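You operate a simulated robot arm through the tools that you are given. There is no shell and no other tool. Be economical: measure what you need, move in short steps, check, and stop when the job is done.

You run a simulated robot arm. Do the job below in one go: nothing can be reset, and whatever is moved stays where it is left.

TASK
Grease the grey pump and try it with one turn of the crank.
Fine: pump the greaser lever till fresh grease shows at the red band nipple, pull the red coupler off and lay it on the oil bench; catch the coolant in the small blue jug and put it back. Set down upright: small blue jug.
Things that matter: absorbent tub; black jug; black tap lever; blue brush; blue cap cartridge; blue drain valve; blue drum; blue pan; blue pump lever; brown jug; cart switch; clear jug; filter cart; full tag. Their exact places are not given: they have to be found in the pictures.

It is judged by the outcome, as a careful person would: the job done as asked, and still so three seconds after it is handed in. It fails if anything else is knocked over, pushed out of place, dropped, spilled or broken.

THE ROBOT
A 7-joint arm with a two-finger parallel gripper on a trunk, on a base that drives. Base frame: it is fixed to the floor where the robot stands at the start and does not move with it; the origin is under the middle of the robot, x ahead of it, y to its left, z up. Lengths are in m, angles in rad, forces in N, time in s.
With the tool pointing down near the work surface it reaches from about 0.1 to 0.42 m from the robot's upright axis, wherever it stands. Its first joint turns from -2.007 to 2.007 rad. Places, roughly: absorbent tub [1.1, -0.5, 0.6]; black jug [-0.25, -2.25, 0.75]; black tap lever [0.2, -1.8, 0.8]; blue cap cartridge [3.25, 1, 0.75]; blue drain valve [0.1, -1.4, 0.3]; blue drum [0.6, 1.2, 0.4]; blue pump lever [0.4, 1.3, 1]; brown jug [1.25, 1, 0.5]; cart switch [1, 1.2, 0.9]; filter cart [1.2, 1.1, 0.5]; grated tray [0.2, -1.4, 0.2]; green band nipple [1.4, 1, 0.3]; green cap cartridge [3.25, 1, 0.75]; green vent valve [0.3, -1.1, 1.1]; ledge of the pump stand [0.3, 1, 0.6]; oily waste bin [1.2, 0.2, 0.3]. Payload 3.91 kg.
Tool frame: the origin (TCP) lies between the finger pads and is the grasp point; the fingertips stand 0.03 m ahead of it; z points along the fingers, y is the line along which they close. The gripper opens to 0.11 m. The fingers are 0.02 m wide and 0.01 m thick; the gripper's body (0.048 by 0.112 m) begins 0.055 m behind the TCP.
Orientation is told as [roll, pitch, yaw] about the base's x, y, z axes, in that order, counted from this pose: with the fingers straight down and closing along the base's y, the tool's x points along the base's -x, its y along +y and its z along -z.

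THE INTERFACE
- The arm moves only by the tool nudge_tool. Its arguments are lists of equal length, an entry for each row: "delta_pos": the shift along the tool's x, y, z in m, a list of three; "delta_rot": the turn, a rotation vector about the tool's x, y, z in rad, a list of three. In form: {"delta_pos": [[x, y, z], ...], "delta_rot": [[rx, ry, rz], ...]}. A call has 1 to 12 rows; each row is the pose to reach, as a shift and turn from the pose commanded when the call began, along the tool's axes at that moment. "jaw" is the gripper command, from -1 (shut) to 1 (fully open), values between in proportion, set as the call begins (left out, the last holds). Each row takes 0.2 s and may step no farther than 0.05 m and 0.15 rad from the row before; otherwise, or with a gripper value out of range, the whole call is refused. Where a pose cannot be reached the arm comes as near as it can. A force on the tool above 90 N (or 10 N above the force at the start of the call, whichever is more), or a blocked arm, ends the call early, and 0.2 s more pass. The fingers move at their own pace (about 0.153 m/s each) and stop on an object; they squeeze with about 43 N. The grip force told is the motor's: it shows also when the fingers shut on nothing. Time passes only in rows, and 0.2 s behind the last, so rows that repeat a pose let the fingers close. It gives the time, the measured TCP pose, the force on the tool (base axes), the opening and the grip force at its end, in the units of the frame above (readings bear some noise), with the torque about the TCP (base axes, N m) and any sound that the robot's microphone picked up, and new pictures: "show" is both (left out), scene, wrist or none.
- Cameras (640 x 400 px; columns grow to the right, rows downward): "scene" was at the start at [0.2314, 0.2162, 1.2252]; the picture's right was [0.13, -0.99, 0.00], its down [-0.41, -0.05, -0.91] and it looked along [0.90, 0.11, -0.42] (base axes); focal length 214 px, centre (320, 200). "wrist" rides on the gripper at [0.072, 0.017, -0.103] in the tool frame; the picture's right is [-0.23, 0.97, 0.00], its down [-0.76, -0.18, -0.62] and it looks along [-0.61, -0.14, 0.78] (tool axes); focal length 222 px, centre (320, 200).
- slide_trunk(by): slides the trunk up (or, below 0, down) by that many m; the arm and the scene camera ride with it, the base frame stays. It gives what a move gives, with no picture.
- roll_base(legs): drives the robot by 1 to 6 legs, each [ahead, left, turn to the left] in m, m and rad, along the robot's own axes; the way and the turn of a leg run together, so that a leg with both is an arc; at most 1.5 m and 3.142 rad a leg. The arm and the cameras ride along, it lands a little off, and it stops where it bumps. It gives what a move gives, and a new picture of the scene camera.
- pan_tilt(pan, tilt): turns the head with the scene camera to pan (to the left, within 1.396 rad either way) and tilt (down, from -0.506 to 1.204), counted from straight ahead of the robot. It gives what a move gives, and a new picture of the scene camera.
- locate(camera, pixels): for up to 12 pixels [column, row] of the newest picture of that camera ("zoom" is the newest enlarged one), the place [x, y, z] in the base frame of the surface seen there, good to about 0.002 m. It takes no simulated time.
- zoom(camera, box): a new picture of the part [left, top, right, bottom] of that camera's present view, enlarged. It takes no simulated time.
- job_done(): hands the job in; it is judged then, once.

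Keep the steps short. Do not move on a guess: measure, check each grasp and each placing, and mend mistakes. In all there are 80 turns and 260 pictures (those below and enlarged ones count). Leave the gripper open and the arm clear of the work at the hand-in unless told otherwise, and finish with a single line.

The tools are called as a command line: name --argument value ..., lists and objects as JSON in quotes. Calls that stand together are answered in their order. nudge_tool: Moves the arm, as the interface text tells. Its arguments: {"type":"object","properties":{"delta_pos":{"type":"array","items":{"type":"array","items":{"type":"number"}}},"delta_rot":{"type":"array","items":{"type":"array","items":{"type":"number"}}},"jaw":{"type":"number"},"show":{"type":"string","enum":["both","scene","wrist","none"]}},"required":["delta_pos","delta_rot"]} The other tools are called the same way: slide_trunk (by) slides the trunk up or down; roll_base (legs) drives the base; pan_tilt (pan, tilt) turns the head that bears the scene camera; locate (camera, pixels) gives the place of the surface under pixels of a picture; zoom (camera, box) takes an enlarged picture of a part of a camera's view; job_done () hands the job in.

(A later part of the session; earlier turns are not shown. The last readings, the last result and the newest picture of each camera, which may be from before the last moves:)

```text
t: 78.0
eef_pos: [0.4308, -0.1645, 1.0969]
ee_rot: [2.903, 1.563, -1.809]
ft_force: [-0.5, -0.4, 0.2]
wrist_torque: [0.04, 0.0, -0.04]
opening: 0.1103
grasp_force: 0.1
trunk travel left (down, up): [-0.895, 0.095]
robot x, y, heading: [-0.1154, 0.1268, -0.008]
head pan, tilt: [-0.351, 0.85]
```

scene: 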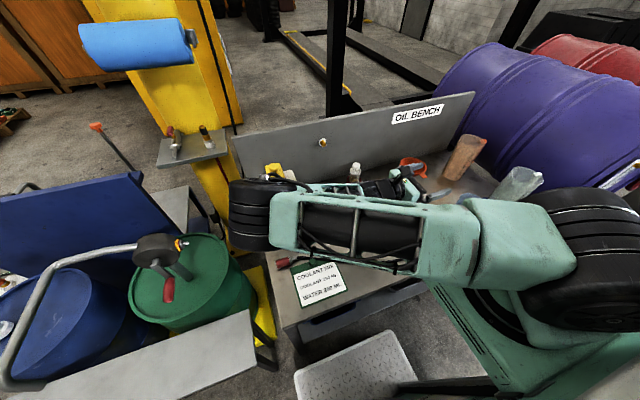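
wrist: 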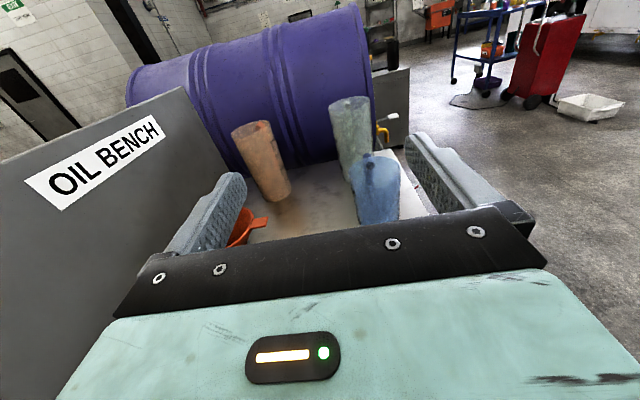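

Back in the good pose. Base back 5.8 cm puts the tool on the jug's line; then lower the trunk.

roll_base --legs '[[-0.058, 0, 0.005]]'

slide_trunk --by -0.18

nudge_tool --delta_pos '[[0, 0, 0]]' --delta_rot '[[0, 0, 0]]'

locate --camera "wrist" --pixels '[[320, 180], [340, 180], [330, 150], [330, 200], [350, 160], [310, 160], [225, 200], [425, 170]]'

```text
t: 79.0
eef_pos: [0.3737, -0.1607, 1.0974]
ee_rot: [2.976, 1.56, -1.726]
ft_force: [0.1, 0.6, 0.0]
wrist_torque: [0.01, 0.0, 0.0]
opening: 0.1103
grasp_force: 0.0
trunk travel left (down, up): [-0.895, 0.095]
robot x, y, heading: [-0.1738, 0.1262, 0.002]
head pan, tilt: [-0.351, 0.85]
```

scene: 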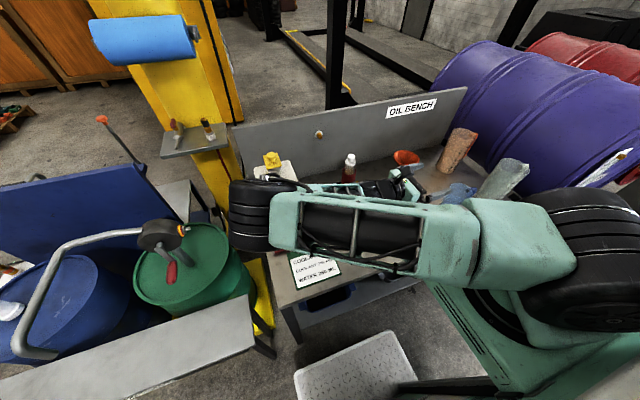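

```text
t: 81.0
eef_pos: [0.3747, -0.1613, 0.9179]
ee_rot: [2.985, 1.562, -1.722]
ft_force: [-0.2, -0.3, -0.3]
wrist_torque: [-0.02, 0.02, 0.0]
opening: 0.1101
grasp_force: 0.0
trunk travel left (down, up): [-0.715, 0.275]
robot x, y, heading: [-0.1705, 0.1251, 0.001]
head pan, tilt: [-0.351, 0.85]
```

```text
t: 81.4
eef_pos: [0.3744, -0.1613, 0.9171]
ee_rot: [2.982, 1.561, -1.722]
ft_force: [-0.6, -0.2, -0.9]
wrist_torque: [0.03, 0.01, -0.03]
opening: 0.1099
grasp_force: 0.1
trunk travel left (down, up): [-0.715, 0.275]
robot x, y, heading: [-0.1726, 0.123, 0.001]
head pan, tilt: [-0.351, 0.85]
```

scene: 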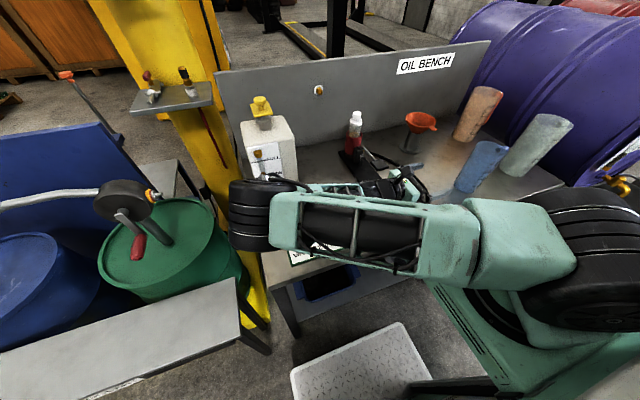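
wrist: 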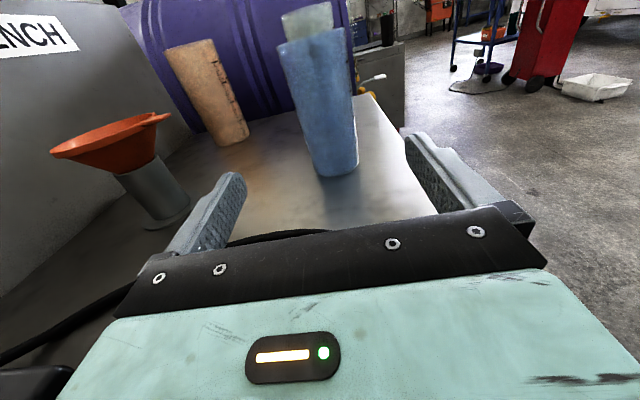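

```text
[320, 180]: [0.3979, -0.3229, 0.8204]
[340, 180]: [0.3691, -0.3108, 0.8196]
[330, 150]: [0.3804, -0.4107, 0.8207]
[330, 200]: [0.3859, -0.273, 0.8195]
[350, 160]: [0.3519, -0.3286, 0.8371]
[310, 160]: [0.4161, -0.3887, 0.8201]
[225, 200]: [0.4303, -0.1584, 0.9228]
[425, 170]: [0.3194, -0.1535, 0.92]
```

The jug bottom centre reads x≈0.372, and TCP x is 0.3745: aligned. I drive the base right 0.10 m, then check.

roll_base --legs '[[0, -0.11, 0]]'

nudge_tool --delta_pos '[[0, 0, 0.005]]' --delta_rot '[[0, 0, 0]]' --show "wrist"

```text
t: 82.6
eef_pos: [0.3741, -0.2729, 0.9166]
ee_rot: [2.981, 1.562, -1.727]
ft_force: [0.0, -0.5, -0.2]
wrist_torque: [0.0, 0.0, 0.03]
opening: 0.1102
grasp_force: 0.0
trunk travel left (down, up): [-0.715, 0.275]
robot x, y, heading: [-0.1729, 0.0096, 0.002]
head pan, tilt: [-0.351, 0.85]
```

scene: 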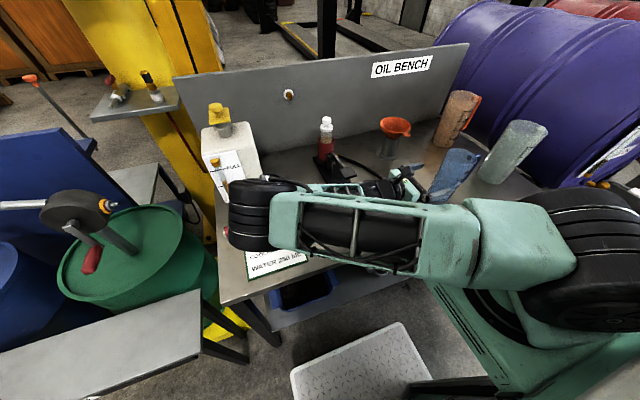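

```text
t: 83.0
eef_pos: [0.3751, -0.2783, 0.9167]
ee_rot: [3.037, 1.563, -1.669]
ft_force: [0.0, -0.1, 0.3]
wrist_torque: [-0.02, 0.02, -0.03]
opening: 0.1102
grasp_force: 0.0
trunk travel left (down, up): [-0.715, 0.275]
robot x, y, heading: [-0.1709, 0.0107, 0.006]
head pan, tilt: [-0.351, 0.85]
```

wrist: 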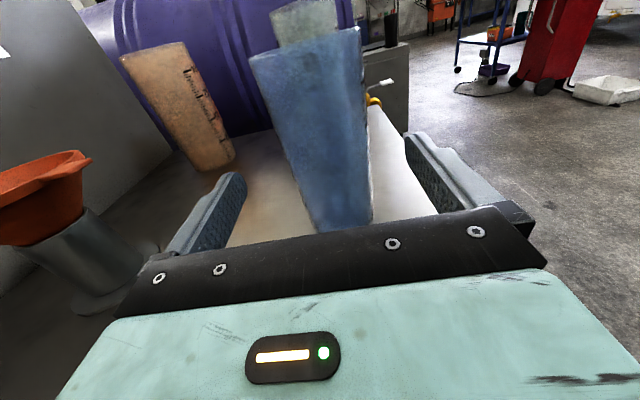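

Jug is centred between the fingers. I advance the arm 0.072 m and then close gently.

nudge_tool --delta_pos '[[0, 0, 0.025], [0, 0, 0.05], [0, 0, 0.072]]' --delta_rot '[[0, 0, 0], [0, 0, 0], [0, 0, 0]]' --show "wrist"

nudge_tool --delta_pos '[[0, 0, 0], [0, 0, 0], [0, 0, 0]]' --delta_rot '[[0, 0, 0], [0, 0, 0], [0, 0, 0]]' --jaw -1

```text
t: 83.8
eef_pos: [0.3767, -0.3487, 0.9173]
ee_rot: [3.009, 1.563, -1.697]
ft_force: [0.5, 1.2, 0.0]
wrist_torque: [-0.01, 0.0, -0.01]
opening: 0.1101
grasp_force: 0.2
trunk travel left (down, up): [-0.715, 0.275]
robot x, y, heading: [-0.17, 0.0127, 0.003]
head pan, tilt: [-0.351, 0.85]
```

wrist: 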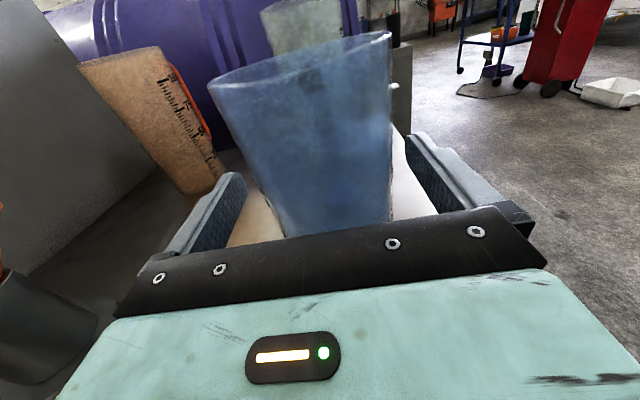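

```text
t: 84.6
eef_pos: [0.3757, -0.3498, 0.9181]
ee_rot: [3.013, 1.562, -1.689]
ft_force: [-0.5, -1.5, 1.2]
wrist_torque: [-0.12, -0.1, -0.03]
opening: 0.0738
grasp_force: 42.9
trunk travel left (down, up): [-0.715, 0.275]
robot x, y, heading: [-0.1731, 0.0135, 0.008]
head pan, tilt: [-0.351, 0.85]
```

scene: 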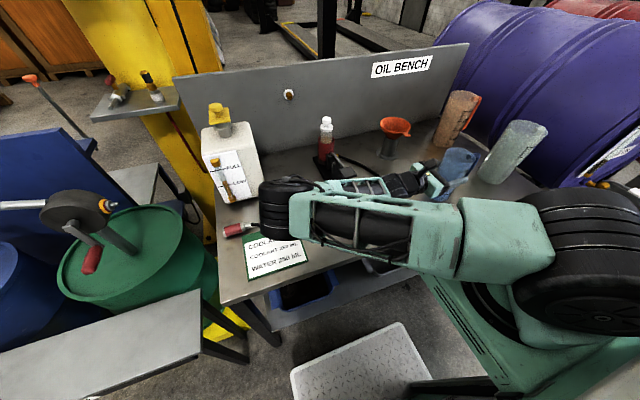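
wrist: 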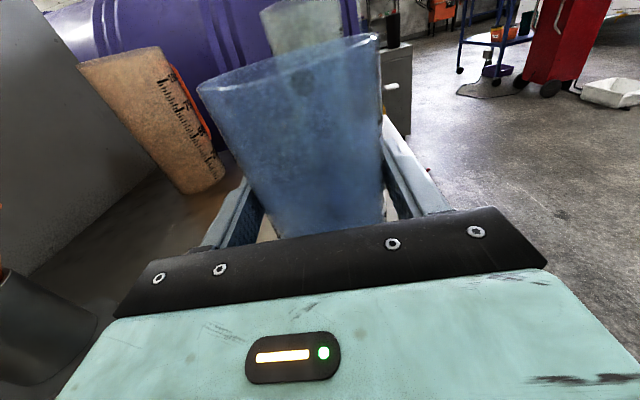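

Jug is held firmly (opening 0.074). I lift 0.08 by the trunk, check, then back away from the bench.

slide_trunk --by 0.08

roll_base --legs '[[-0.4, 0, 0]]'

roll_base --legs '[[0, 0, 1.042]]'

nudge_tool --delta_pos '[[0, 0, 0]]' --delta_rot '[[0, 0, 0]]' --show "wrist"

```text
t: 85.7
eef_pos: [0.3769, -0.3484, 0.9982]
ee_rot: [2.972, 1.563, -1.733]
ft_force: [-0.2, -0.3, -0.5]
wrist_torque: [0.02, 0.02, 0.0]
opening: 0.0741
grasp_force: 43.5
trunk travel left (down, up): [-0.795, 0.195]
robot x, y, heading: [-0.1721, 0.0133, 0.003]
head pan, tilt: [-0.351, 0.85]
```

```text
t: 88.2
eef_pos: [-0.0213, -0.3539, 0.998]
ee_rot: [2.983, 1.561, -1.732]
ft_force: [-0.4, -0.2, -0.5]
wrist_torque: [0.03, 0.0, 0.06]
opening: 0.0741
grasp_force: 42.8
trunk travel left (down, up): [-0.795, 0.195]
robot x, y, heading: [-0.567, 0.0126, -0.006]
head pan, tilt: [-0.351, 0.85]
```

scene: 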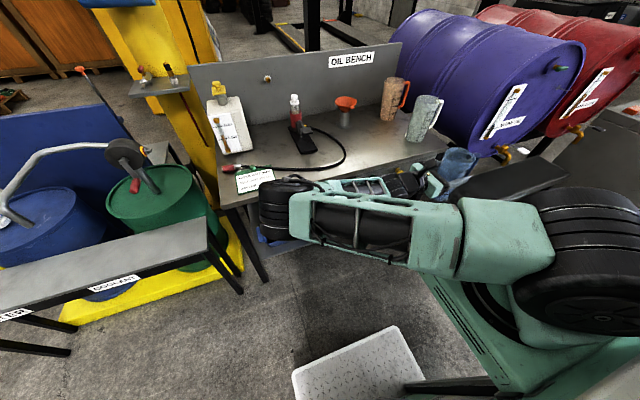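

```text
t: 91.2
eef_pos: [0.0308, 0.2862, 0.9987]
ee_rot: [2.981, 1.562, -0.714]
ft_force: [0.1, -0.4, -1.9]
wrist_torque: [0.03, 0.03, -0.03]
opening: 0.0742
grasp_force: 43.2
trunk travel left (down, up): [-0.795, 0.195]
robot x, y, heading: [-0.5691, 0.0111, 1.013]
head pan, tilt: [-0.351, 0.85]
```

scene: 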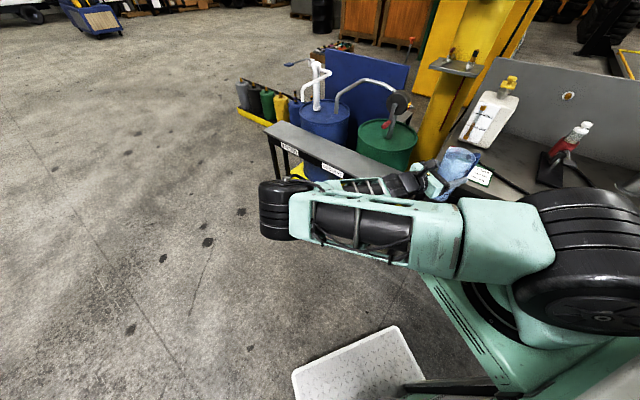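

```text
t: 91.6
eef_pos: [0.0308, 0.2871, 0.9975]
ee_rot: [2.978, 1.562, -0.714]
ft_force: [0.8, 0.6, -0.9]
wrist_torque: [0.07, -0.01, 0.01]
opening: 0.074
grasp_force: 42.6
trunk travel left (down, up): [-0.795, 0.195]
robot x, y, heading: [-0.5652, 0.0136, 1.016]
head pan, tilt: [-0.351, 0.85]
```

wrist: 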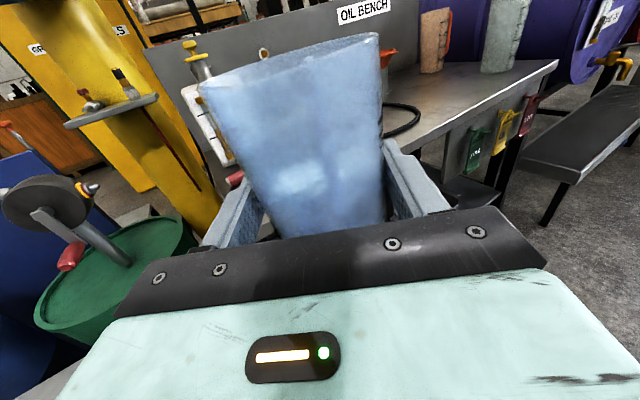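

Heading 1.015; jug still firm and upright. I drive to a point 0.2 m short of the spout along the tool's heading, then lower to just above ledge height.

roll_base --legs '[[0, 0.273, 0], [0.681, 0, 0]]'

slide_trunk --by -0.262

pan_tilt --pan -0.6 --tilt 0.7

nudge_tool --delta_pos '[[0, 0, 0]]' --delta_rot '[[0, 0, 0]]' --show "wrist"

```text
t: 96.9
eef_pos: [0.1654, 0.9986, 0.9986]
ee_rot: [2.978, 1.562, -0.726]
ft_force: [-0.7, -0.1, -0.7]
wrist_torque: [-0.03, -0.01, 0.04]
opening: 0.0738
grasp_force: 43.1
trunk travel left (down, up): [-0.795, 0.195]
robot x, y, heading: [-0.4358, 0.7359, 0.999]
head pan, tilt: [-0.351, 0.85]
```

scene: 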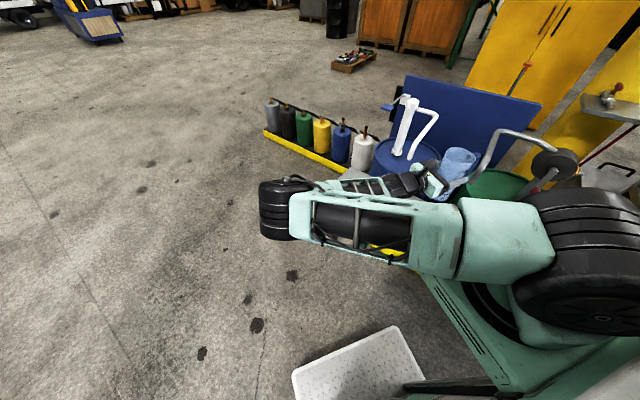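

```text
t: 99.6
eef_pos: [0.1647, 0.9977, 0.7352]
ee_rot: [2.981, 1.562, -0.73]
ft_force: [-0.1, -0.3, -0.4]
wrist_torque: [-0.01, -0.01, 0.01]
opening: 0.0741
grasp_force: 43.2
trunk travel left (down, up): [-0.533, 0.457]
robot x, y, heading: [-0.4373, 0.7359, 1.0]
head pan, tilt: [-0.351, 0.85]
```

```text
t: 100.3
eef_pos: [0.1649, 0.9993, 0.7367]
ee_rot: [2.981, 1.562, -0.728]
ft_force: [-0.5, 0.8, -1.1]
wrist_torque: [0.01, 0.02, 0.0]
opening: 0.0741
grasp_force: 43.1
trunk travel left (down, up): [-0.533, 0.457]
robot x, y, heading: [-0.4378, 0.7364, 0.996]
head pan, tilt: [-0.6, 0.7]
```

scene: 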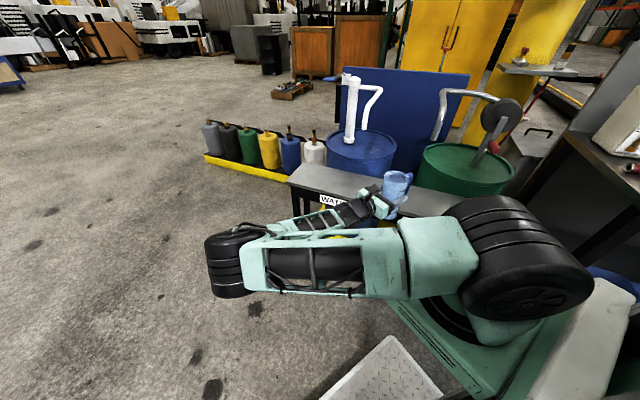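

```text
t: 100.7
eef_pos: [0.1649, 0.9989, 0.7355]
ee_rot: [2.979, 1.564, -0.728]
ft_force: [0.9, 0.7, -1.2]
wrist_torque: [0.02, -0.01, -0.04]
opening: 0.0742
grasp_force: 43.3
trunk travel left (down, up): [-0.533, 0.457]
robot x, y, heading: [-0.4375, 0.7329, 1.0]
head pan, tilt: [-0.6, 0.7]
```

wrist: 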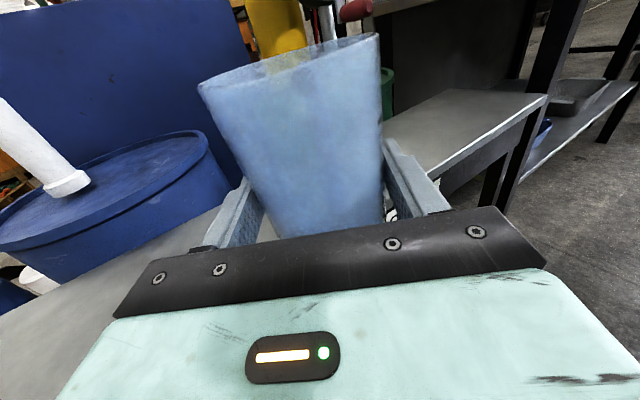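

Path is clear: jug bottom 1.6 cm above the ledge, rim below the spout tip. I drive the last 0.19 m under the spout.

roll_base --legs '[[0.009, -0.189, 0]]'

zoom --camera "scene" --box '[320, 80, 520, 220]'

zoom --camera "wrist" --box '[100, 0, 540, 240]'

```text
t: 102.3
eef_pos: [0.3285, 0.9045, 0.7354]
ee_rot: [2.981, 1.561, -0.726]
ft_force: [0.7, 0.2, -0.5]
wrist_torque: [-0.01, 0.0, 0.0]
opening: 0.0744
grasp_force: 42.8
trunk travel left (down, up): [-0.533, 0.457]
robot x, y, heading: [-0.2719, 0.6368, 1.001]
head pan, tilt: [-0.6, 0.7]
```

scene: 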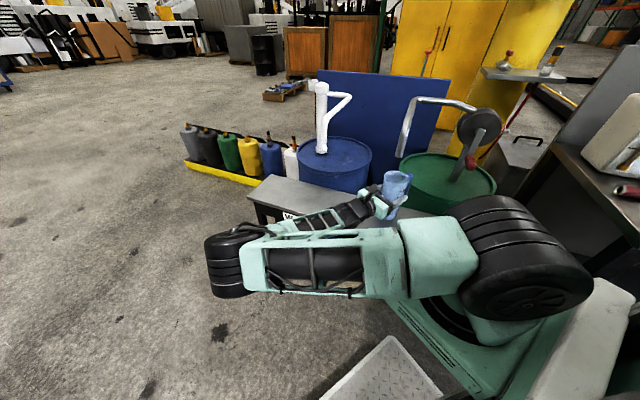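

```text
2.86 times, centred on (420, 150) of scene
```

zoom: 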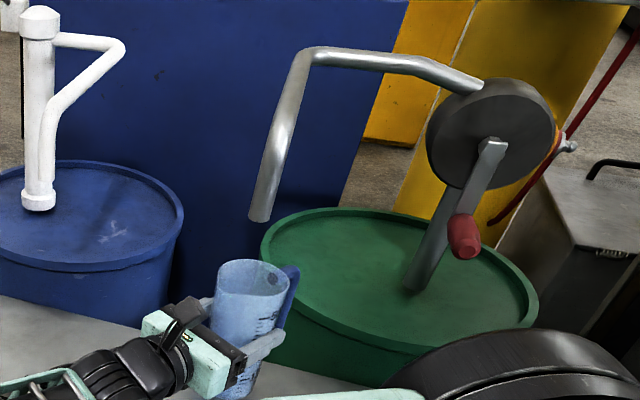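

```text
1.45 times, centred on (320, 120) of wrist
```

zoom: 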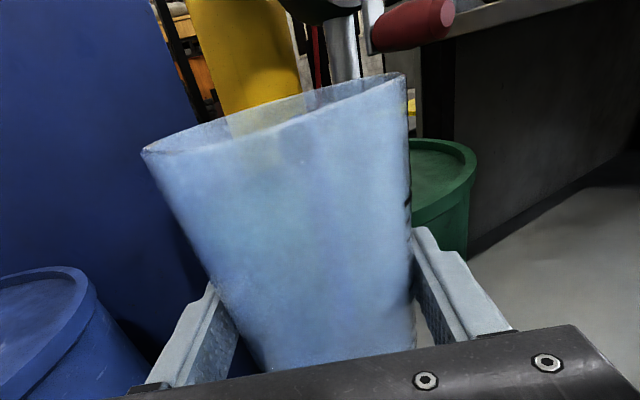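

I verify the alignment: spout tip versus jug rim.

zoom --camera "scene" --box '[360, 100, 460, 220]'

locate --camera "scene" --pixels '[[402, 150], [402, 156], [410, 155], [386, 176], [408, 172], [398, 171], [400, 181], [415, 196], [420, 206], [484, 163], [478, 165], [491, 134]]'

```text
3.33 times, centred on (410, 160) of scene
```

zoom: 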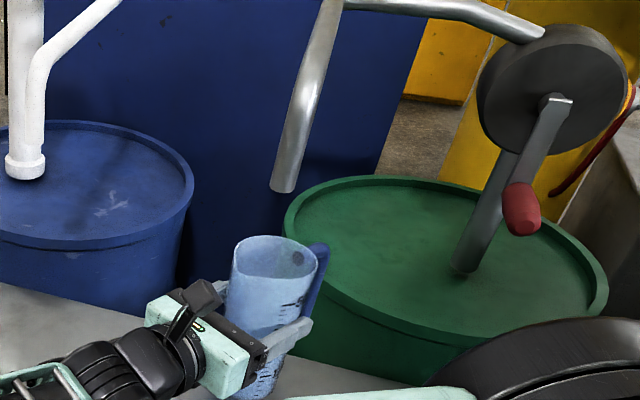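

```text
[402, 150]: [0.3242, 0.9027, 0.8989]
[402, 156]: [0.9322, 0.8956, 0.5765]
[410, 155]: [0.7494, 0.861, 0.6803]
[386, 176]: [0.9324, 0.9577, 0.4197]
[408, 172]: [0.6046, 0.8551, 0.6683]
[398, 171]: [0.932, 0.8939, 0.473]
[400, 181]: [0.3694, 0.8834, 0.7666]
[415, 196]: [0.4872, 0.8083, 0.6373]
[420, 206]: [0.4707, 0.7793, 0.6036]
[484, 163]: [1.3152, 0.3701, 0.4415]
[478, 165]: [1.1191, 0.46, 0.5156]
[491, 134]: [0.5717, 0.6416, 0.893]
```

Aligned: spout at (0.33, 0.903) over the jug centre. Now I lower the jug onto the ledge in small steps.

nudge_tool --delta_pos '[[-0.008, 0, 0], [-0.014, 0, 0], [-0.017, 0, 0]]' --delta_rot '[[0, 0, 0], [0, 0, 0], [0, 0, 0]]' --show "none"

zoom --camera "scene" --box '[360, 150, 440, 220]'

```text
t: 103.1
eef_pos: [0.3286, 0.9051, 0.7193]
ee_rot: [2.945, 1.561, -0.763]
ft_force: [0.6, -0.1, -1.0]
wrist_torque: [-0.01, 0.03, -0.01]
opening: 0.0741
grasp_force: 43.3
trunk travel left (down, up): [-0.533, 0.457]
robot x, y, heading: [-0.2731, 0.6446, 1.003]
head pan, tilt: [-0.6, 0.7]
```

```text
5.71 times, centred on (400, 185) of scene
```

zoom: 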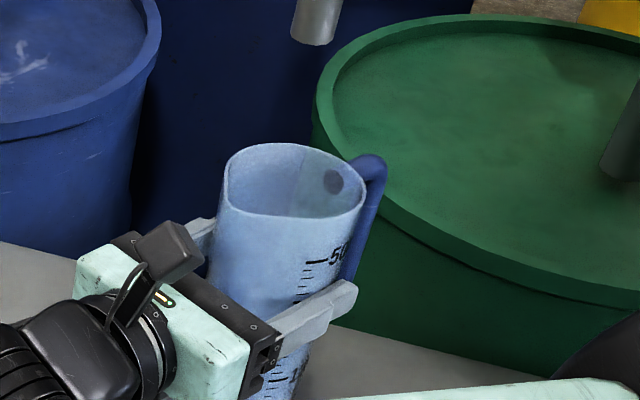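

No contact yet; I go on a few more millimetres, watching the force.

nudge_tool --delta_pos '[[-0.001, 0, 0], [-0.002, 0, 0], [-0.003, 0, 0]]' --delta_rot '[[0, 0, 0], [0, 0, 0], [0, 0, 0]]' --show "none"

```text
t: 103.9
eef_pos: [0.3274, 0.9045, 0.7177]
ee_rot: [-3.071, 1.557, -0.496]
ft_force: [-3.0, 4.4, 18.8]
wrist_torque: [0.37, 0.01, 0.04]
opening: 0.0741
grasp_force: 42.6
trunk travel left (down, up): [-0.533, 0.457]
robot x, y, heading: [-0.2714, 0.641, 0.999]
head pan, tilt: [-0.6, 0.7]
```

Contact (19 N). I ease up 2 mm and open.

nudge_tool --delta_pos '[[0.002, 0, 0], [0.002, 0, 0]]' --delta_rot '[[0, 0, 0], [0, 0, 0]]' --show "none"

nudge_tool --delta_pos '[[0, 0, 0], [0, 0, 0], [0, 0, 0]]' --delta_rot '[[0, 0, 0], [0, 0, 0], [0, 0, 0]]' --jaw 1 --show "both"

zoom --camera "scene" --box '[360, 130, 460, 220]'

```text
t: 104.5
eef_pos: [0.3289, 0.9049, 0.7174]
ee_rot: [3.0, 1.56, -0.708]
ft_force: [2.8, -1.1, 11.8]
wrist_torque: [-0.03, -0.71, -0.02]
opening: 0.0738
grasp_force: 43.1
trunk travel left (down, up): [-0.533, 0.457]
robot x, y, heading: [-0.2681, 0.6384, 0.997]
head pan, tilt: [-0.6, 0.7]
```

```text
t: 105.3
eef_pos: [0.3294, 0.9049, 0.7175]
ee_rot: [2.957, 1.562, -0.748]
ft_force: [0.1, -0.1, -0.7]
wrist_torque: [0.02, -0.01, 0.01]
opening: 0.1102
grasp_force: 0.0
trunk travel left (down, up): [-0.533, 0.457]
robot x, y, heading: [-0.2732, 0.6398, 1.005]
head pan, tilt: [-0.6, 0.7]
```

scene: 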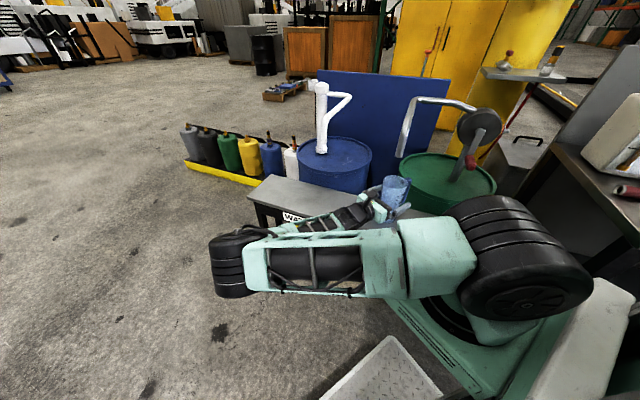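
wrist: 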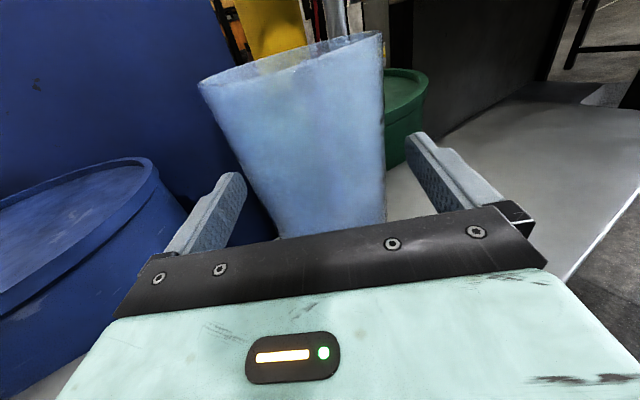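

```text
4.44 times, centred on (410, 175) of scene
```

zoom: 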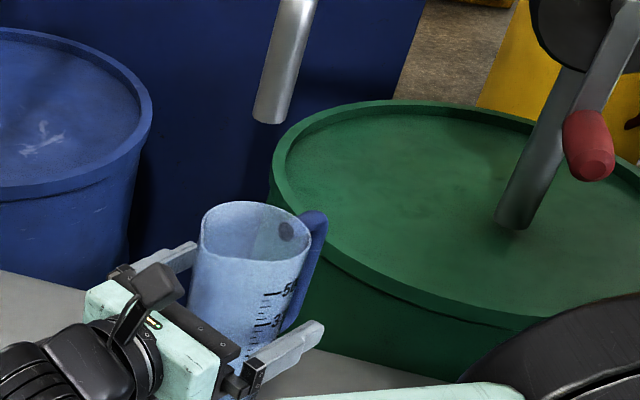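

The jug stands upright under the spout. I retreat straight back along the tool's heading with the base, check the jug, then raise and turn to face the pump.

roll_base --legs '[[0, 0.25, 0]]'

zoom --camera "scene" --box '[380, 100, 540, 240]'

slide_trunk --by 0.25

roll_base --legs '[[0, 0, -1.0], [0.28, 0.03, 0]]'

```text
t: 107.1
eef_pos: [0.1204, 1.0387, 0.7183]
ee_rot: [2.981, 1.563, -0.727]
ft_force: [-0.3, -0.1, 0.5]
wrist_torque: [0.01, 0.01, 0.0]
opening: 0.1103
grasp_force: 0.1
trunk travel left (down, up): [-0.533, 0.457]
robot x, y, heading: [-0.4778, 0.773, 0.998]
head pan, tilt: [-0.6, 0.7]
```

scene: 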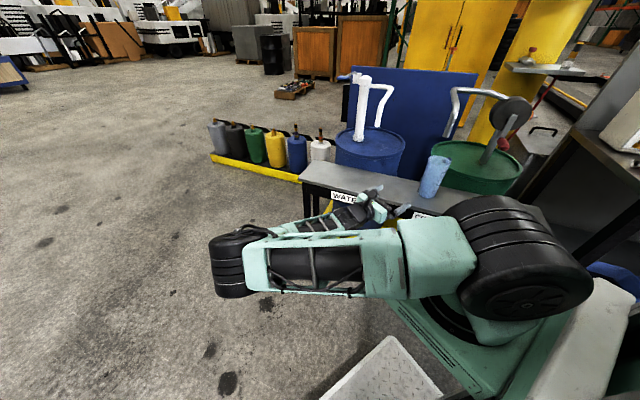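

```text
2.86 times, centred on (460, 170) of scene
```

zoom: 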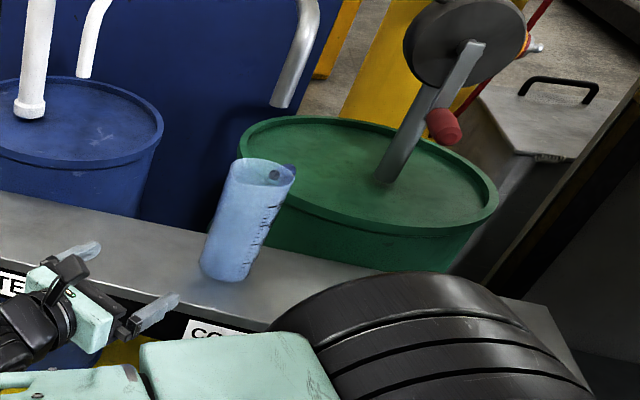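

```text
t: 109.7
eef_pos: [0.1204, 1.0393, 0.9674]
ee_rot: [2.98, 1.562, -0.731]
ft_force: [-0.1, 0.3, 0.4]
wrist_torque: [0.01, 0.0, -0.04]
opening: 0.1099
grasp_force: 0.0
trunk travel left (down, up): [-0.783, 0.207]
robot x, y, heading: [-0.4823, 0.7767, 1.005]
head pan, tilt: [-0.6, 0.7]
```

```text
t: 114.1
eef_pos: [0.3493, 0.463, 0.968]
ee_rot: [2.972, 1.561, -1.711]
ft_force: [0.1, -0.1, -0.2]
wrist_torque: [0.01, 0.0, 0.04]
opening: 0.1103
grasp_force: 0.2
trunk travel left (down, up): [-0.783, 0.207]
robot x, y, heading: [-0.2059, 0.8123, 0.023]
head pan, tilt: [-0.6, 0.7]
```

scene: 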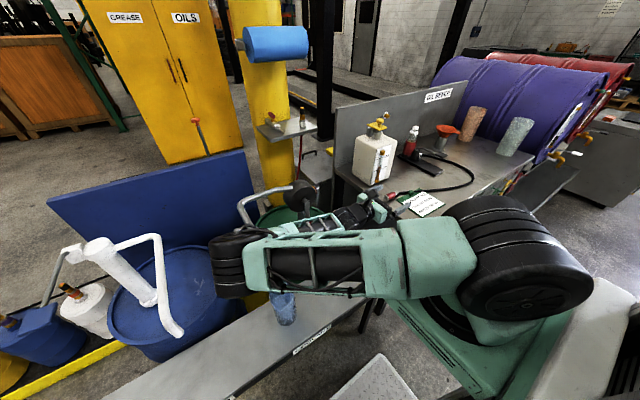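

All clear; jug still stands. Now I swing the level tool toward +x in front of the crank, half way first.

nudge_tool --delta_pos '[[0, 0, -0.02], [0, 0, -0.04], [0, 0, -0.06], [0, 0, -0.08], [0, 0, -0.1], [0, 0, -0.12]]' --delta_rot '[[0.13, 0, 0], [0.26, 0, 0], [0.39, 0, 0], [0.52, 0, 0], [0.65, 0, 0], [0.78, 0, 0]]'

```text
t: 115.3
eef_pos: [0.3419, 0.6015, 0.9406]
ee_rot: [-0.568, 1.391, 1.636]
ft_force: [0.1, 0.2, 0.7]
wrist_torque: [-0.02, -0.02, 0.0]
opening: 0.1101
grasp_force: 0.1
trunk travel left (down, up): [-0.783, 0.207]
robot x, y, heading: [-0.2066, 0.8132, 0.03]
head pan, tilt: [-0.6, 0.7]
stopped in row 5: the arm was blocked; the commanded pose is now the measured one
```

scene: 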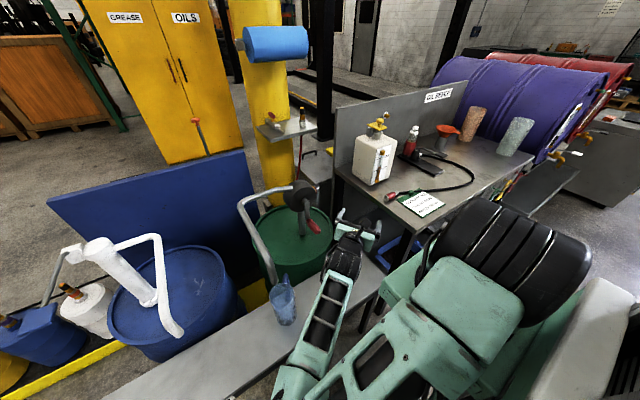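
wrist: 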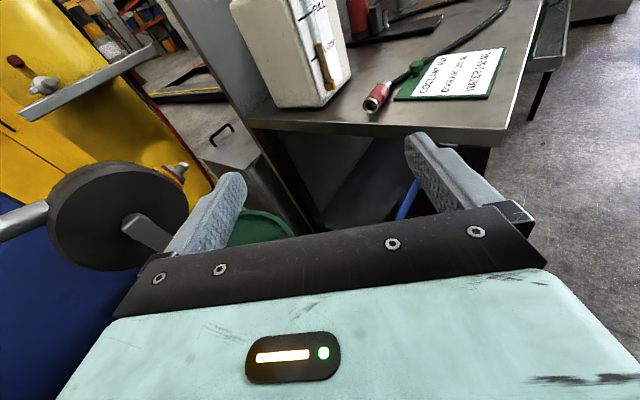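

The block is the folded elbow; the tool must be further from the shoulder for this heading. I back the base 0.10 m, then extend forward while turning to +x.

roll_base --legs '[[-0.1, 0, -0.02]]'

nudge_tool --delta_pos '[[0.004, -0.04, 0.009], [0.008, -0.08, 0.018], [0.012, -0.115, 0.026], [0.015, -0.145, 0.033], [0.019, -0.181, 0.0405], [0.019, -0.181, 0.0405], [0.019, -0.181, 0.0405], [0.019, -0.181, 0.0405], [0.019, -0.181, 0.0405]]' --delta_rot '[[0, 0, 0], [0.117, 0.012, -0.02], [0.234, 0.024, -0.04], [0.351, 0.036, -0.06], [0.468, 0.048, -0.08], [0.585, 0.06, -0.1], [0.702, 0.072, -0.12], [0.819, 0.084, -0.14], [0.935, 0.095, -0.1606]]'

```text
t: 116.4
eef_pos: [0.2358, 0.588, 0.9408]
ee_rot: [-0.572, 1.394, 1.61]
ft_force: [-0.1, 0.7, 0.9]
wrist_torque: [0.02, -0.02, 0.04]
opening: 0.11
grasp_force: 0.0
trunk travel left (down, up): [-0.783, 0.207]
robot x, y, heading: [-0.31, 0.8099, 0.006]
head pan, tilt: [-0.6, 0.7]
```

scene: 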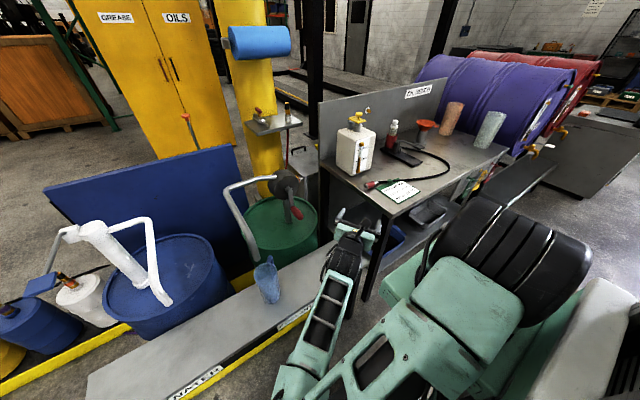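

```text
t: 117.4
eef_pos: [0.3603, 0.6944, 0.9494]
ee_rot: [-0.8, 1.235, 1.704]
ft_force: [-0.4, -0.4, -0.4]
wrist_torque: [-0.02, 0.0, -0.02]
opening: 0.11
grasp_force: 0.0
trunk travel left (down, up): [-0.783, 0.207]
robot x, y, heading: [-0.3095, 0.8088, 0.003]
head pan, tilt: [-0.6, 0.7]
stopped in row 4: the arm was blocked; the commanded pose is now the measured one
```

scene: 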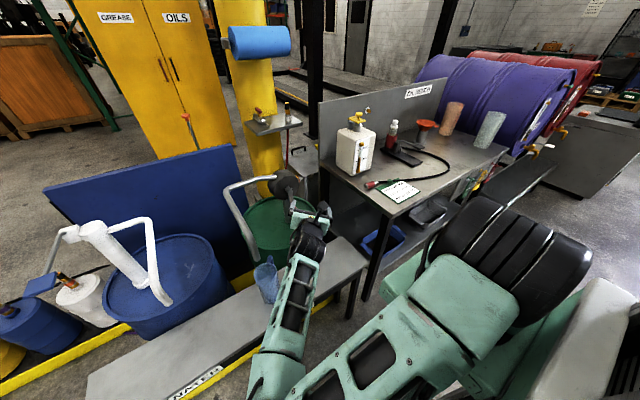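
wrist: 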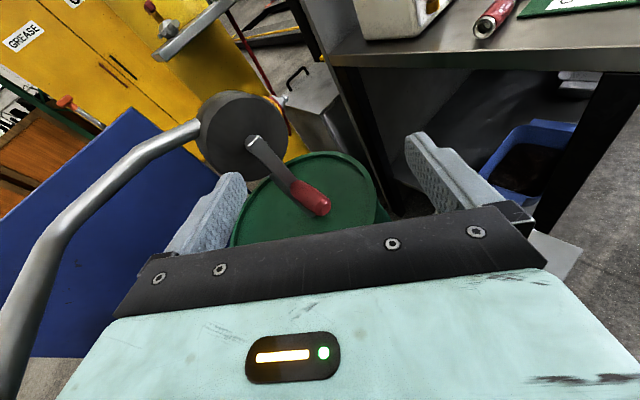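

Still limited. Better plan: hold the handle with the tool pitched 45° down toward +x, fingers closing along y. I tip the tool down from here while rising 7 cm.

nudge_tool --delta_pos '[[0.02, 0, 0.005], [0.04, 0, 0.01], [0.06, -0.002, 0.015], [0.078, -0.003, 0.019], [0.078, -0.003, 0.019], [0.078, -0.003, 0.019], [0.078, -0.003, 0.019], [0.078, -0.003, 0.019]]' --delta_rot '[[0.03, -0.085, -0.045], [0.1, -0.17, -0.12], [0.16, -0.25, -0.2], [0.23, -0.32, -0.28], [0.3, -0.4, -0.35], [0.36, -0.48, -0.42], [0.42, -0.54, -0.48], [0.473, -0.603, -0.534]]'

```text
t: 119.2
eef_pos: [0.3796, 0.6602, 1.0209]
ee_rot: [0.011, 0.783, -3.128]
ft_force: [-0.6, 0.6, 0.6]
wrist_torque: [-0.01, 0.02, 0.01]
opening: 0.1101
grasp_force: 0.0
trunk travel left (down, up): [-0.783, 0.207]
robot x, y, heading: [-0.3099, 0.8119, 0.006]
head pan, tilt: [-0.6, 0.7]
```

scene: 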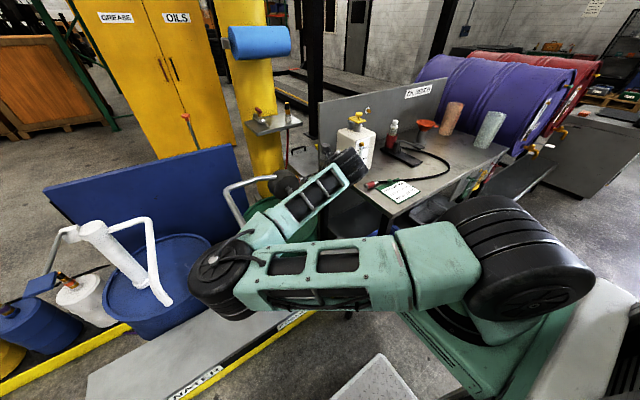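
wrist: 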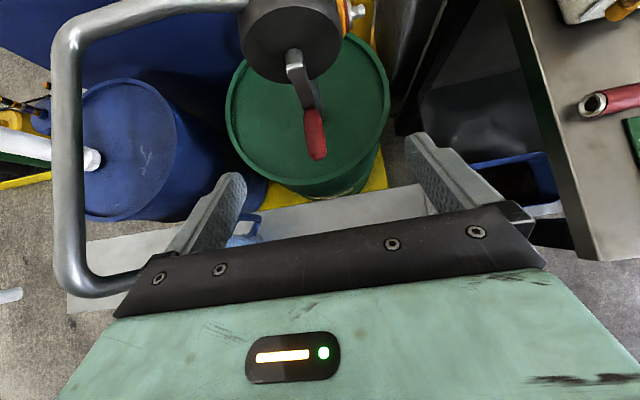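

Pose reached exactly. The crank and red handle are straight ahead (315,135). I measure handle, hub, and elbow clearance.

locate --camera "wrist" --pixels '[[316, 158], [314, 140], [312, 112], [307, 95], [296, 68], [292, 55], [290, 40], [270, 30], [305, 140], [324, 138], [250, 225], [75, 250]]'

locate --camera "scene" --pixels '[[215, 262], [230, 310], [265, 230], [310, 200], [350, 160], [300, 260], [195, 290], [240, 195], [255, 240]]'

zoom --camera "wrist" --box '[210, 0, 410, 180]'

```text
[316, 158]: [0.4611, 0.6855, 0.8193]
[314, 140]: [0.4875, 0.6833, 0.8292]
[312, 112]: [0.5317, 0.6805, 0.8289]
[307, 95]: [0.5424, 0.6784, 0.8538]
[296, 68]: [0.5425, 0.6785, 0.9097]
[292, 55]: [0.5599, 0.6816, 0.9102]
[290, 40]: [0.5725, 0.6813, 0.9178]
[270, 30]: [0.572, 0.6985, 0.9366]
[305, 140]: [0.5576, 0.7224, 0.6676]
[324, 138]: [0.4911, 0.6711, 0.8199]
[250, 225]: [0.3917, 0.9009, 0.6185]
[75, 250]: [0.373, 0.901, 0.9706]
```

```text
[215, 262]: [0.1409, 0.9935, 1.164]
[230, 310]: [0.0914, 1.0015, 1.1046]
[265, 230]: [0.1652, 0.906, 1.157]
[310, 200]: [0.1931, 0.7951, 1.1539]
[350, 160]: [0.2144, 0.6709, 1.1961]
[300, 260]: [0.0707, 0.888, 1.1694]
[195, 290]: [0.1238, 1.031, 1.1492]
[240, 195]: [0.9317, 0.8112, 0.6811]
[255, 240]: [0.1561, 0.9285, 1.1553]
```

```text
2.22 times, centred on (310, 90) of wrist
```

zoom: 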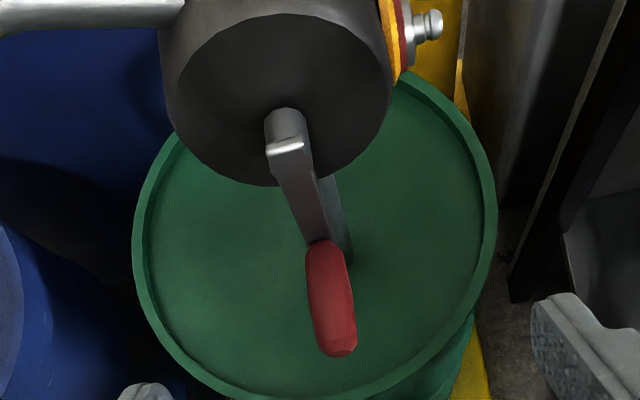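

The handle axis is at y≈0.681, z≈0.815 (x 0.46–0.535), pivot z≈0.903, radius 0.088, crank arm at x≥0.542. To keep the forearm well clear of the spout and jug I shift the base 0.10 m right, lower the trunk 8 cm, and bring the tool above the handle.

roll_base --legs '[[0, -0.1, -0.006]]'

slide_trunk --by -0.08

nudge_tool --delta_pos '[[0.02, -0.03, 0.02], [0.039, -0.06, 0.039], [0.058, -0.09, 0.058], [0.078, -0.12, 0.078]]' --delta_rot '[[0, 0, 0], [0, 0, 0], [0, 0, 0], [0, 0, 0]]'

```text
t: 120.3
eef_pos: [0.3776, 0.556, 1.0196]
ee_rot: [0.009, 0.785, -3.139]
ft_force: [-0.1, -1.1, -0.1]
wrist_torque: [0.03, 0.0, 0.0]
opening: 0.1099
grasp_force: 0.1
trunk travel left (down, up): [-0.783, 0.207]
robot x, y, heading: [-0.3071, 0.7102, -0.005]
head pan, tilt: [-0.6, 0.7]
```

scene: 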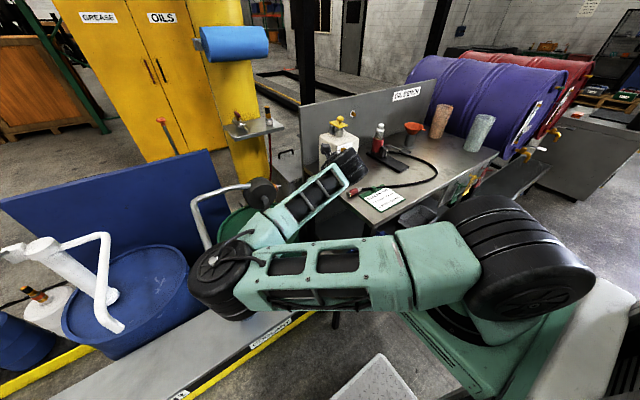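

```text
t: 121.5
eef_pos: [0.3783, 0.5557, 0.941]
ee_rot: [0.012, 0.785, -3.139]
ft_force: [0.7, 0.1, -0.5]
wrist_torque: [0.0, 0.03, 0.0]
opening: 0.1101
grasp_force: 0.0
trunk travel left (down, up): [-0.703, 0.287]
robot x, y, heading: [-0.3059, 0.7126, -0.001]
head pan, tilt: [-0.6, 0.7]
```

```text
t: 122.5
eef_pos: [0.4892, 0.6764, 0.9379]
ee_rot: [0.012, 0.786, -3.141]
ft_force: [-0.5, 0.1, 0.0]
wrist_torque: [0.02, 0.0, -0.01]
opening: 0.1102
grasp_force: 0.1
trunk travel left (down, up): [-0.703, 0.287]
robot x, y, heading: [-0.3084, 0.7095, -0.007]
head pan, tilt: [-0.6, 0.7]
```

scene: 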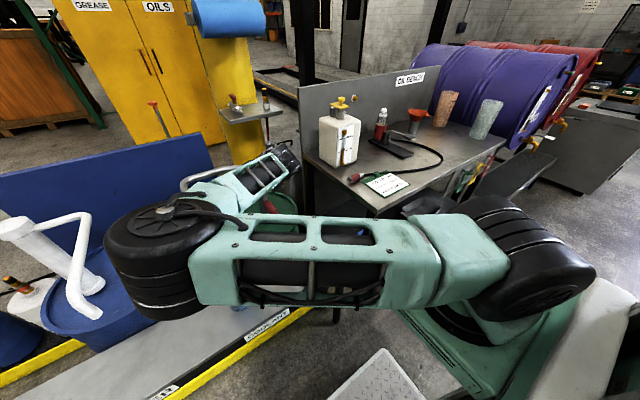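
wrist: 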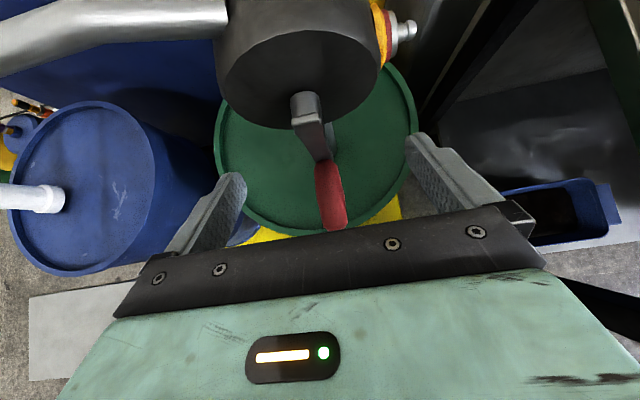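

Handle sits between the fingers. I re‑measure hub and handle from this close view and check the elbow.

locate --camera "wrist" --pixels '[[303, 96], [305, 103], [309, 120], [318, 150], [328, 180], [333, 210], [338, 225], [322, 200], [343, 200], [293, 105], [317, 103]]'

locate --camera "scene" --pixels '[[160, 225], [110, 260], [160, 300], [215, 260], [230, 195], [85, 290], [300, 230]]'

zoom --camera "wrist" --box '[230, 40, 410, 240]'

```text
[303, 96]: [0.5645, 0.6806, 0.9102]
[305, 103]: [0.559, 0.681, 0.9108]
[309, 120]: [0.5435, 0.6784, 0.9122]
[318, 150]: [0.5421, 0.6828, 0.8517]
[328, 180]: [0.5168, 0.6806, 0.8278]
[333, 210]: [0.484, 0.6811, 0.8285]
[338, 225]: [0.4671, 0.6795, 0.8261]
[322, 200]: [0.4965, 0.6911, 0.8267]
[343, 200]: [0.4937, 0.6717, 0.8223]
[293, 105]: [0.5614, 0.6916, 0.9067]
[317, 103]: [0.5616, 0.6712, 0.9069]
```

```text
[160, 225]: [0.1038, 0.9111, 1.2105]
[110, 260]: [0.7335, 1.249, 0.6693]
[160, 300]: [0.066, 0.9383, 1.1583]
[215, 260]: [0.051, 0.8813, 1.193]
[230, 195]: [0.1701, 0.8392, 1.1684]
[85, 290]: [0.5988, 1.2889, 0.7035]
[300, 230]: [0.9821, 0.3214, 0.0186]
```

```text
2.00 times, centred on (320, 140) of wrist
```

zoom: 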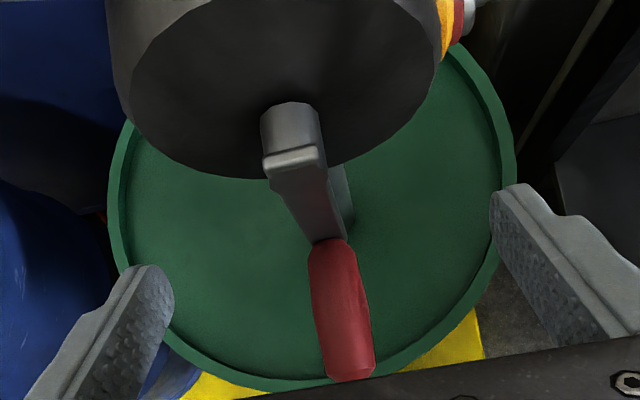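

Pivot: (y 0.681, z 0.900); handle axis (y 0.681, z 0.816), radius 0.084. I descend onto the handle and close.

nudge_tool --delta_pos '[[-0.025, -0.004, 0.025], [-0.05, -0.0045, 0.05], [-0.07, -0.0045, 0.07], [-0.0863, -0.0045, 0.0863]]' --delta_rot '[[0, 0, 0], [0, 0, 0], [0, 0, 0], [0, 0, 0]]' --show "wrist"

nudge_tool --delta_pos '[[0, 0, 0], [0, 0, 0], [0, 0, 0]]' --delta_rot '[[0, 0, 0], [0, 0, 0], [0, 0, 0]]' --jaw -1 --show "both"

```text
t: 123.5
eef_pos: [0.4899, 0.6789, 0.8173]
ee_rot: [0.012, 0.787, -3.141]
ft_force: [0.1, 0.2, -0.7]
wrist_torque: [0.0, 0.01, 0.0]
opening: 0.1101
grasp_force: 0.0
trunk travel left (down, up): [-0.703, 0.287]
robot x, y, heading: [-0.3059, 0.7087, -0.003]
head pan, tilt: [-0.6, 0.7]
```

wrist: 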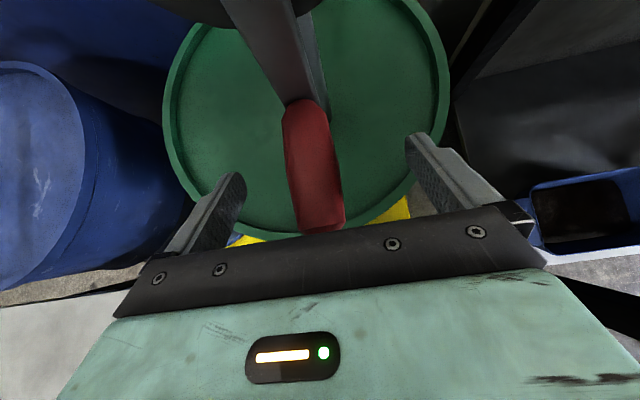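

```text
t: 124.3
eef_pos: [0.4886, 0.6785, 0.8176]
ee_rot: [0.01, 0.786, -3.14]
ft_force: [1.2, 2.6, -2.3]
wrist_torque: [-0.01, -0.18, 0.1]
opening: 0.0312
grasp_force: 45.3
trunk travel left (down, up): [-0.703, 0.287]
robot x, y, heading: [-0.3086, 0.7126, 0.001]
head pan, tilt: [-0.6, 0.7]
```

scene: 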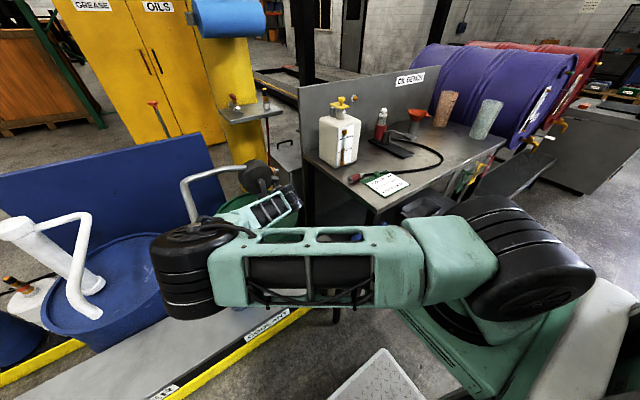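
wrist: 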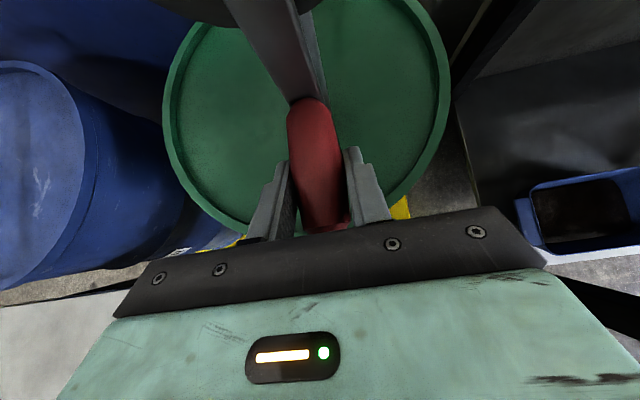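

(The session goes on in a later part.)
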